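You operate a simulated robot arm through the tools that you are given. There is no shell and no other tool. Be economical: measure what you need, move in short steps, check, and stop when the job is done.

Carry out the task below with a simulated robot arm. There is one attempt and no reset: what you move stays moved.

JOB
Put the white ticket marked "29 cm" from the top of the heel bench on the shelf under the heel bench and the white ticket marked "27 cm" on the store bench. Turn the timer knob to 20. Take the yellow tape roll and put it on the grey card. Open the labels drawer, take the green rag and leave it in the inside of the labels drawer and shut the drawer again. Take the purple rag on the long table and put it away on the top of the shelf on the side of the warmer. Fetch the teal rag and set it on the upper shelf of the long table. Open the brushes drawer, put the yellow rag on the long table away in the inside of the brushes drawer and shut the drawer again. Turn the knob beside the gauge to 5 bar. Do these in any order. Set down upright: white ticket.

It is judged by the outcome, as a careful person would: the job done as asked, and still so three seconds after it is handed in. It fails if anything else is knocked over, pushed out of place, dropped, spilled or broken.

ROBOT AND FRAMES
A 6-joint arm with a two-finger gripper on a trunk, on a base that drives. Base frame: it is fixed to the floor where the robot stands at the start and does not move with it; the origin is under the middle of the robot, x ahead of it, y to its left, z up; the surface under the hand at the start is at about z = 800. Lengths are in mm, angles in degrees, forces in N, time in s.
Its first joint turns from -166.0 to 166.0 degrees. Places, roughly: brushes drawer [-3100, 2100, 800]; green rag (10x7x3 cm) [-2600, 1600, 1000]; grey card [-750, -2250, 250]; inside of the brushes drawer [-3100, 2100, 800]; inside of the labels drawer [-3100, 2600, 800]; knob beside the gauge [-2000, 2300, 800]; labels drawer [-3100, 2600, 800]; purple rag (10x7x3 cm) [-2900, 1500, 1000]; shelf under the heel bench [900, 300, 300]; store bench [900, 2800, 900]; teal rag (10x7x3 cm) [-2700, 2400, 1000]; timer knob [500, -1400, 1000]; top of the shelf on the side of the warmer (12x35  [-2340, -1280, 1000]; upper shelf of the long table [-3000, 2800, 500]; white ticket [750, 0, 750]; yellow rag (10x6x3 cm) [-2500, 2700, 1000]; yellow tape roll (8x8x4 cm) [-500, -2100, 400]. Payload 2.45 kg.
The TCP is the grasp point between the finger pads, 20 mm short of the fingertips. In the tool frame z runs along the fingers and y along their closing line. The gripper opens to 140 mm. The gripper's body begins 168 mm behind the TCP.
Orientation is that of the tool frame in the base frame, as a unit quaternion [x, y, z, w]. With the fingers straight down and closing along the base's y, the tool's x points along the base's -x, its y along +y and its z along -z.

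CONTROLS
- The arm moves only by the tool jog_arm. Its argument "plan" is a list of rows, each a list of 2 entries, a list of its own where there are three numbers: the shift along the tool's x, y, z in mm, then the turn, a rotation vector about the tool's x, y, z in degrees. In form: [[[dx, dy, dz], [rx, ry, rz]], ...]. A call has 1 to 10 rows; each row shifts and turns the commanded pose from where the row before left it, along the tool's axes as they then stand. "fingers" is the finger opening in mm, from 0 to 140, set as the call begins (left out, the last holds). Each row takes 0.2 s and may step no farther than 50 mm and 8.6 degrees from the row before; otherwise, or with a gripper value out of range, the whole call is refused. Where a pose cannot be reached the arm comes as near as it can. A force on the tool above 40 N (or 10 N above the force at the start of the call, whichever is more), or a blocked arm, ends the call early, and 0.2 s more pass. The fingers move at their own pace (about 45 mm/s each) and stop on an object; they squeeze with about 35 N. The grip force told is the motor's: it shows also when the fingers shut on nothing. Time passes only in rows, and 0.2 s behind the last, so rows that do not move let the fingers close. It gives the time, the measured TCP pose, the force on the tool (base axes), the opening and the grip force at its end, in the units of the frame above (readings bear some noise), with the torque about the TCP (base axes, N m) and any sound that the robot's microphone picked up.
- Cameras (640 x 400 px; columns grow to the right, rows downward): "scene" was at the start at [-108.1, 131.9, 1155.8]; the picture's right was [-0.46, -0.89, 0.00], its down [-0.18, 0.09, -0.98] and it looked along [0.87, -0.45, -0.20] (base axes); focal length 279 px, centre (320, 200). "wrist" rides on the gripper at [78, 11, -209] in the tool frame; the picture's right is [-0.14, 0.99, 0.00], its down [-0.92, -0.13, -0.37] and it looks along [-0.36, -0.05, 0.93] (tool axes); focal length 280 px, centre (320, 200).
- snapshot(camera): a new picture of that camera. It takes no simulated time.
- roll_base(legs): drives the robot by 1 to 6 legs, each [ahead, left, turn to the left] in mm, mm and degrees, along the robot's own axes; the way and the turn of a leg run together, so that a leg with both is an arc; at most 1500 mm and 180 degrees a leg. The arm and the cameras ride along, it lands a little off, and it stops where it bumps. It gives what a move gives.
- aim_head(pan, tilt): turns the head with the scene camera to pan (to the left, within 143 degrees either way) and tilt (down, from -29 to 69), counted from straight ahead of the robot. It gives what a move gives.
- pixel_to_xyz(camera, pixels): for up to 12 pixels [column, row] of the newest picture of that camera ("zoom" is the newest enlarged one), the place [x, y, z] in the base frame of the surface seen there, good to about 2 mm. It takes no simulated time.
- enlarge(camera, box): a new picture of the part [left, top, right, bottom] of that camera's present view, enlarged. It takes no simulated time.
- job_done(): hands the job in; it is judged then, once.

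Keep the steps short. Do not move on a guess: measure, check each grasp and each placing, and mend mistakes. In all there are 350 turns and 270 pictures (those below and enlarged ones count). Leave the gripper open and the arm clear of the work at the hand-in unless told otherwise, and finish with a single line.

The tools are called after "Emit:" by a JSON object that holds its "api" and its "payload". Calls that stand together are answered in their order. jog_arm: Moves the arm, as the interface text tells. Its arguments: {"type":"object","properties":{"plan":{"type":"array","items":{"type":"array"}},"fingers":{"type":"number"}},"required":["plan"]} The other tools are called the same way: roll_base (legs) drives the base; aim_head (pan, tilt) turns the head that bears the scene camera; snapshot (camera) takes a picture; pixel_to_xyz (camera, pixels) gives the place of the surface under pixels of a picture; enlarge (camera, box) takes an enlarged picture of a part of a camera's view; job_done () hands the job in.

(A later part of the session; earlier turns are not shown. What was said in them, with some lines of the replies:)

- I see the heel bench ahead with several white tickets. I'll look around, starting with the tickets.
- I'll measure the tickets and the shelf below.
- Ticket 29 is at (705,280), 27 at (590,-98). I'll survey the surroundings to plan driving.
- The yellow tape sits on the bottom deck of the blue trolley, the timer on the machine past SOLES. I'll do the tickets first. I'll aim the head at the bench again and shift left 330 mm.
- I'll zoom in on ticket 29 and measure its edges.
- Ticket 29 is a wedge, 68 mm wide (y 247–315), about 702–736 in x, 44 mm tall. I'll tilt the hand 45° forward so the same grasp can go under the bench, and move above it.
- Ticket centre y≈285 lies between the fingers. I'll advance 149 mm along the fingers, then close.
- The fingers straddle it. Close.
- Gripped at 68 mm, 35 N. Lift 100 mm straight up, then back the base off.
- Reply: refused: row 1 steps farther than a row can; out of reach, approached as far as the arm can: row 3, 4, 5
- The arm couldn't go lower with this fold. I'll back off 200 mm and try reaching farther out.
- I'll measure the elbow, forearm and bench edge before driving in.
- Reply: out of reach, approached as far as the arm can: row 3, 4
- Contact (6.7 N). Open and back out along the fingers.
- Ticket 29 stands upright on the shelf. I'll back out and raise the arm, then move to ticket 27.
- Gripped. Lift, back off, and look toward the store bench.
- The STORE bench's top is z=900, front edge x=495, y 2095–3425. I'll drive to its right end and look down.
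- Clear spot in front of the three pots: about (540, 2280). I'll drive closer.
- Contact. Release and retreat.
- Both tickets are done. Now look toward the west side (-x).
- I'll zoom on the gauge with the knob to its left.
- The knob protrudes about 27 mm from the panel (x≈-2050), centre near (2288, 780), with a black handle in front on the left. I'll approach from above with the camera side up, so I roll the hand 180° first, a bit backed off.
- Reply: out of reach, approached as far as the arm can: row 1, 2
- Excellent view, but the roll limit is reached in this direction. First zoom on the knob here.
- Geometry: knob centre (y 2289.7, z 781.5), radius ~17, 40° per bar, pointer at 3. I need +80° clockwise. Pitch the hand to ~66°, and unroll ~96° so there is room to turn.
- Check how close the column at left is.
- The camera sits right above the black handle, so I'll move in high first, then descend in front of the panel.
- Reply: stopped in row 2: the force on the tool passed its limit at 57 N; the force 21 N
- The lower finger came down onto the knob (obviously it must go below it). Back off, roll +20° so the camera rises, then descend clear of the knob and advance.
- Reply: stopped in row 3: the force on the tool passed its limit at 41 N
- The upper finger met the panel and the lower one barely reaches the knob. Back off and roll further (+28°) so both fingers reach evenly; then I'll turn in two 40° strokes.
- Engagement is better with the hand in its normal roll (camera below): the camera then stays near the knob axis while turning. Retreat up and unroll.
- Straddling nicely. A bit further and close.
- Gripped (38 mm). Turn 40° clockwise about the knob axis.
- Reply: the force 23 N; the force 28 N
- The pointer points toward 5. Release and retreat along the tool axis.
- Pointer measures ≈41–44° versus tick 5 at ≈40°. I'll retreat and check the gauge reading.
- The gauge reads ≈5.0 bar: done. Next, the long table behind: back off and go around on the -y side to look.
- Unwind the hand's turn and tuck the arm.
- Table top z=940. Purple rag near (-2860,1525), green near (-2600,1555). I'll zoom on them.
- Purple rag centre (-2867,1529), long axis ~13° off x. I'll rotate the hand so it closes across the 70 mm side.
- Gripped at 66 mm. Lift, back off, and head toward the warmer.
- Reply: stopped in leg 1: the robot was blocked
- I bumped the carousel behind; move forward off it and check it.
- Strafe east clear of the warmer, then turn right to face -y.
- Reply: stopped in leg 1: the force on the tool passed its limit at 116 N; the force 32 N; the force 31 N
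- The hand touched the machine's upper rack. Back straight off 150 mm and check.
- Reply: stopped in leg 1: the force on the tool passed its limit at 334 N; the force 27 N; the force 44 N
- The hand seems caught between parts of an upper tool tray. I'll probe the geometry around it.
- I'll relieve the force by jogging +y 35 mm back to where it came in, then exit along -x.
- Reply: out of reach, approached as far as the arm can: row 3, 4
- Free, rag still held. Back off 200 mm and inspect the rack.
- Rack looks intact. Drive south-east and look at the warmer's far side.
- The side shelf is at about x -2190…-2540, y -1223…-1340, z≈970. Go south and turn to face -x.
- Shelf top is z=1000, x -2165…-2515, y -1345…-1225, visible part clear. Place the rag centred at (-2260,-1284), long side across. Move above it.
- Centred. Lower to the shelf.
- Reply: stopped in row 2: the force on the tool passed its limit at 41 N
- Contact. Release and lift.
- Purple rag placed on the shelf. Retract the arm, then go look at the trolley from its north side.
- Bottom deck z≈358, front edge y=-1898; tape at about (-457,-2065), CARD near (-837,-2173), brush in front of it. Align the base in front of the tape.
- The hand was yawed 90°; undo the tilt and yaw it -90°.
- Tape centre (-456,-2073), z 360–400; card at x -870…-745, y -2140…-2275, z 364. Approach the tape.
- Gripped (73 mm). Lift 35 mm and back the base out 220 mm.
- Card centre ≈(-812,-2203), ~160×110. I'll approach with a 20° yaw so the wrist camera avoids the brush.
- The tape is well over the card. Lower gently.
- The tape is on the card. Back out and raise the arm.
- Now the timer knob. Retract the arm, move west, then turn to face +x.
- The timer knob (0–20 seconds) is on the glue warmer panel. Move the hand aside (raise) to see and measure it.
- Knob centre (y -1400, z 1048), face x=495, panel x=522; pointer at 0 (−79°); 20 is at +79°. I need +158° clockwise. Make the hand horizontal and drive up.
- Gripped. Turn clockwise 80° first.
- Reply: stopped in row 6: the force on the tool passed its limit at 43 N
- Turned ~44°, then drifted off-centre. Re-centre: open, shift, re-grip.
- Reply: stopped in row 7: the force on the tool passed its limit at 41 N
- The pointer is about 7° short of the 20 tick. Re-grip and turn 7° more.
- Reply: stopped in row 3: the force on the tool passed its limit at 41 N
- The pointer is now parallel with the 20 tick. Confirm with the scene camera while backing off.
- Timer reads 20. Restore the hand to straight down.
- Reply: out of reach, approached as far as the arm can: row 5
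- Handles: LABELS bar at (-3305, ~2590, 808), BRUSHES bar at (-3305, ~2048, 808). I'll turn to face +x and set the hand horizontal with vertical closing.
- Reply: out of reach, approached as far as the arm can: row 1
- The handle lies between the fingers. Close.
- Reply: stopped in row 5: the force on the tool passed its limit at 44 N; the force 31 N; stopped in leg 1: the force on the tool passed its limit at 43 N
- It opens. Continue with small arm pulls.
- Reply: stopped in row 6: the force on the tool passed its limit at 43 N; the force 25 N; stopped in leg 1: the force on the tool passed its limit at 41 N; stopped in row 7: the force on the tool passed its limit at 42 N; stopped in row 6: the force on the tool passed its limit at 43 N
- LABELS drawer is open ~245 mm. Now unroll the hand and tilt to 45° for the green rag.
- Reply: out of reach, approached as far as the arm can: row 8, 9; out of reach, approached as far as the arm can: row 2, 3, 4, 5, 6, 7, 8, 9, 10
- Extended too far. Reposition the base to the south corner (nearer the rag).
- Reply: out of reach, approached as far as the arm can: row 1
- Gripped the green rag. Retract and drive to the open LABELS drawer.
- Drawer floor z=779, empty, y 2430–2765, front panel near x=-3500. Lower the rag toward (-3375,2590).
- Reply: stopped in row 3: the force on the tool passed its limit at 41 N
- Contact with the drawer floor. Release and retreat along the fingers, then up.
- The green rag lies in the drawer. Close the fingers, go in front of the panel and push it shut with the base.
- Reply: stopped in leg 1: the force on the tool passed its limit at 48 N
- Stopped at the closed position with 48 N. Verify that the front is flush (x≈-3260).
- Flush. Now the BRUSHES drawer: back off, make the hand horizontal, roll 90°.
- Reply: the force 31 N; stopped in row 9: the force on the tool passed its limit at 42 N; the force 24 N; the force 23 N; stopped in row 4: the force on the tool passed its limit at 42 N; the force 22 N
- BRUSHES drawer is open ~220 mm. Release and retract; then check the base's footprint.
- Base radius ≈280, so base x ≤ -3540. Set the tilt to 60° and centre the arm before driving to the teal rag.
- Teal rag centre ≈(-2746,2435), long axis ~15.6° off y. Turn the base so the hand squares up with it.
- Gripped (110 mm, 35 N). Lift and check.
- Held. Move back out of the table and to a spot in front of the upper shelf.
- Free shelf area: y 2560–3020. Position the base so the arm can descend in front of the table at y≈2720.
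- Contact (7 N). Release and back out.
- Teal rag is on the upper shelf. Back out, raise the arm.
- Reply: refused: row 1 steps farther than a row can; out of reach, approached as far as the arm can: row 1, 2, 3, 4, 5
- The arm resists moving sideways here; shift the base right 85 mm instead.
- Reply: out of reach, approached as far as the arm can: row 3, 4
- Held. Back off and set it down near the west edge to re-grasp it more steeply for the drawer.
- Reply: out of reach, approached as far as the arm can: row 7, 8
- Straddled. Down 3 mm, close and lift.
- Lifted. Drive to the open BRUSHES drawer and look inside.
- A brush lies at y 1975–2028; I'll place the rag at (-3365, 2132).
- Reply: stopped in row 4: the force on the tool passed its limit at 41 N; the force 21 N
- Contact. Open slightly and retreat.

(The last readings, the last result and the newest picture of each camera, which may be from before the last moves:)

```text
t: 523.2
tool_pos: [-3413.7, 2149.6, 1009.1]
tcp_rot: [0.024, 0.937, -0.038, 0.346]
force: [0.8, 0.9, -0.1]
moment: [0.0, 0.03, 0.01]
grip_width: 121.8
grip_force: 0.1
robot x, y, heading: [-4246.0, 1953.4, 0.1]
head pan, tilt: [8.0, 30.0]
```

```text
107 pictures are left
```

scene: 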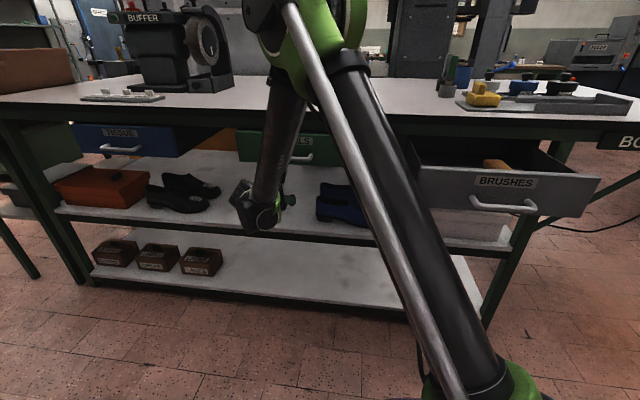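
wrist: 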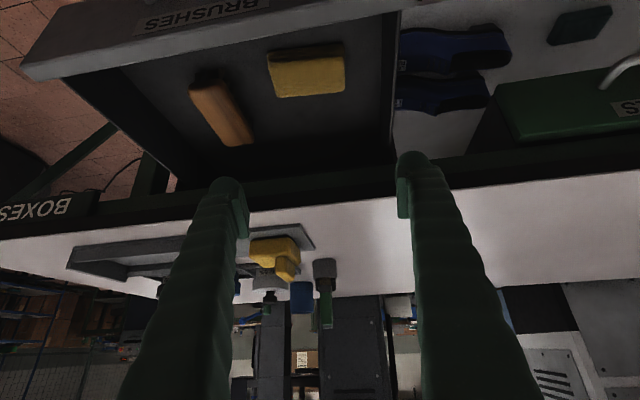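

The yellow rag is in the drawer. Close the fingers and push the drawer shut.

Emit:
{"api": "jog_arm", "payload": {"plan": [[[28, -23.8, -22.4], [0, 0, 0]], [[28, -23.8, -22.4], [0, 0, 0]], [[28, -23.8, -22.4], [0, 0, 0]], [[28, -23.8, -22.4], [0, 0, 0]], [[25, 2.1, 29.2], [0, 0, 0]], [[25, 2.1, 29.2], [0, 0, 0]], [[25, 2.1, 29.2], [0, 0, 0]], [[25, 2.1, 29.2], [0, 0, 0]], [[0, 0, 0], [0, 0, 0]]], "fingers": 0}}

Emit:
{"api": "snapshot", "payload": {"camera": "scene"}}

```text
t: 525.2
tool_pos: [-3558.8, 2060.3, 854.8]
tcp_rot: [0.024, 0.937, -0.038, 0.347]
force: [-0.2, -0.2, 1.2]
moment: [0.01, 0.01, 0.0]
grip_width: 0.3
grip_force: 29.7
robot x, y, heading: [-4246.1, 1951.2, 0.1]
head pan, tilt: [8.0, 30.0]
```

```text
106 pictures are left
```

scene: 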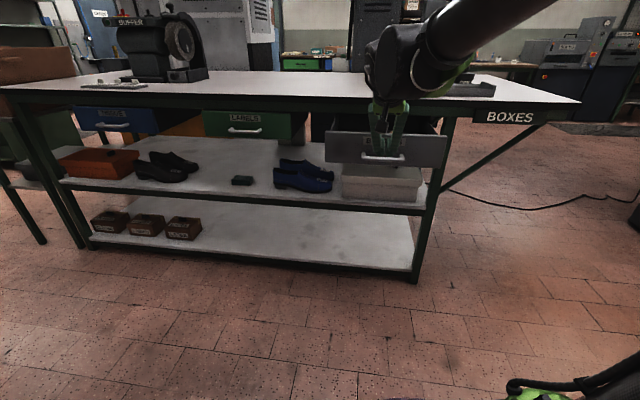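

Emit:
{"api": "roll_base", "payload": {"legs": [[160, 0, 0]]}}

Emit:
{"api": "roll_base", "payload": {"legs": [[130, 0, 0]]}}

Emit:
{"api": "snapshot", "payload": {"camera": "scene"}}

```text
t: 526.6
tool_pos: [-3399.7, 2058.8, 855.9]
tcp_rot: [0.025, 0.937, -0.038, 0.347]
force: [0.4, 0.5, 0.7]
moment: [-0.03, 0.01, 0.02]
grip_width: 0.2
grip_force: 29.0
robot x, y, heading: [-4089.1, 1956.9, -0.0]
head pan, tilt: [8.0, 30.0]
```

```text
t: 527.9
tool_pos: [-3285.2, 2057.9, 853.4]
tcp_rot: [0.025, 0.938, -0.039, 0.344]
force: [-7.4, -0.9, 2.9]
moment: [0.0, -0.07, 0.03]
grip_width: 0.2
grip_force: 29.3
robot x, y, heading: [-3972.6, 1948.1, -0.1]
head pan, tilt: [8.0, 30.0]
stopped in leg 1: the force on the tool passed its limit at 249 N (the readings are from after the stop); the commanded pose is now the measured one
```

```text
105 pictures are left
```

scene: 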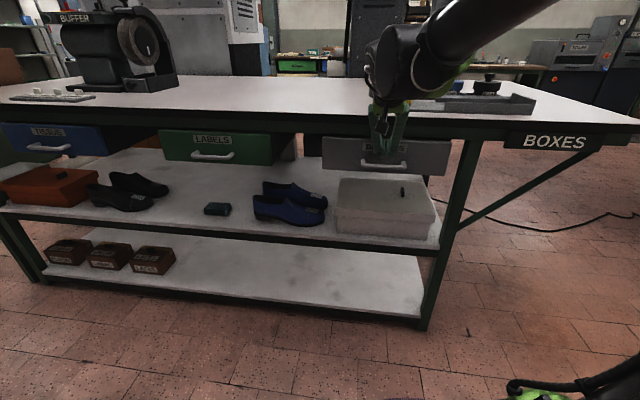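

Emit:
{"api": "pixel_to_xyz", "payload": {"camera": "scene", "pixels": [[335, 155], [435, 160], [200, 140], [260, 150], [216, 209], [60, 135], [90, 140]]}}

Emit:
{"api": "roll_base", "payload": {"legs": [[-250, 0, 0]]}}

Emit:
{"api": "jog_arm", "payload": {"plan": [[[-30, 0, -35], [0, 0, 0]], [[-30, 0, -35], [0, 0, 0]], [[-30, 0, -35], [0, 0, 0]], [[-30, 0, -35], [0, 0, 0]], [[-30, 0, -35], [0, 0, 0]], [[-30, 0, -35], [0, 0, 0]]], "fingers": 100}}

Emit:
{"api": "snapshot", "payload": {"camera": "scene"}}

```text
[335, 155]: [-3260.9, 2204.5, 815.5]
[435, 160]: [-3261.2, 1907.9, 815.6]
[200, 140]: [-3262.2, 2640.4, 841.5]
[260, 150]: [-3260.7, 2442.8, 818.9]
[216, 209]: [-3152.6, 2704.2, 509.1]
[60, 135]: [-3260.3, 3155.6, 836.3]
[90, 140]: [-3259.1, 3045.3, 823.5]
```

```text
t: 529.7
tool_pos: [-3538.3, 2053.8, 854.3]
tcp_rot: [0.029, 0.938, -0.04, 0.343]
force: [-1.3, -0.2, -0.2]
moment: [0.03, -0.02, -0.03]
grip_width: 0.0
grip_force: 29.6
robot x, y, heading: [-4227.7, 1950.8, -0.7]
head pan, tilt: [8.0, 30.0]
```

```text
t: 531.1
tool_pos: [-3531.9, 2071.5, 1130.6]
tcp_rot: [0.029, 0.938, -0.04, 0.344]
force: [0.0, -0.1, -0.4]
moment: [0.01, -0.01, -0.04]
grip_width: 99.8
grip_force: 0.1
robot x, y, heading: [-4225.4, 1952.7, -0.6]
head pan, tilt: [8.0, 30.0]
```

```text
104 pictures are left
```

scene: 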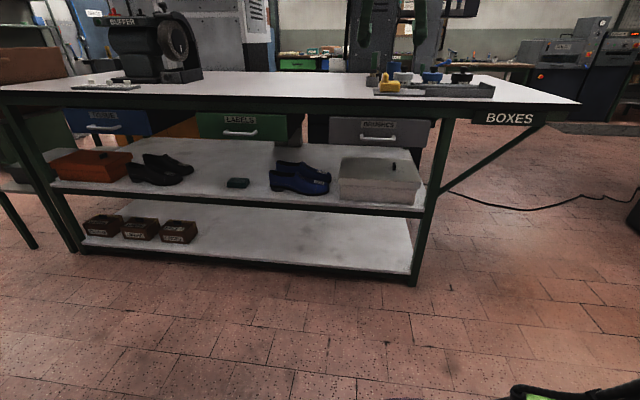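

All of the items check out: both drawers are flush, the hand is open and the arm is clear. I'm handing in.

Emit:
{"api": "job_done", "payload": {}}

```text
The job is handed in.
```

All nine tasks are done and checked; along the way the base bumped the warmer carousel and the arm caught the press tool rack, hard once (334 N), but both looked intact in the pictures afterwards.
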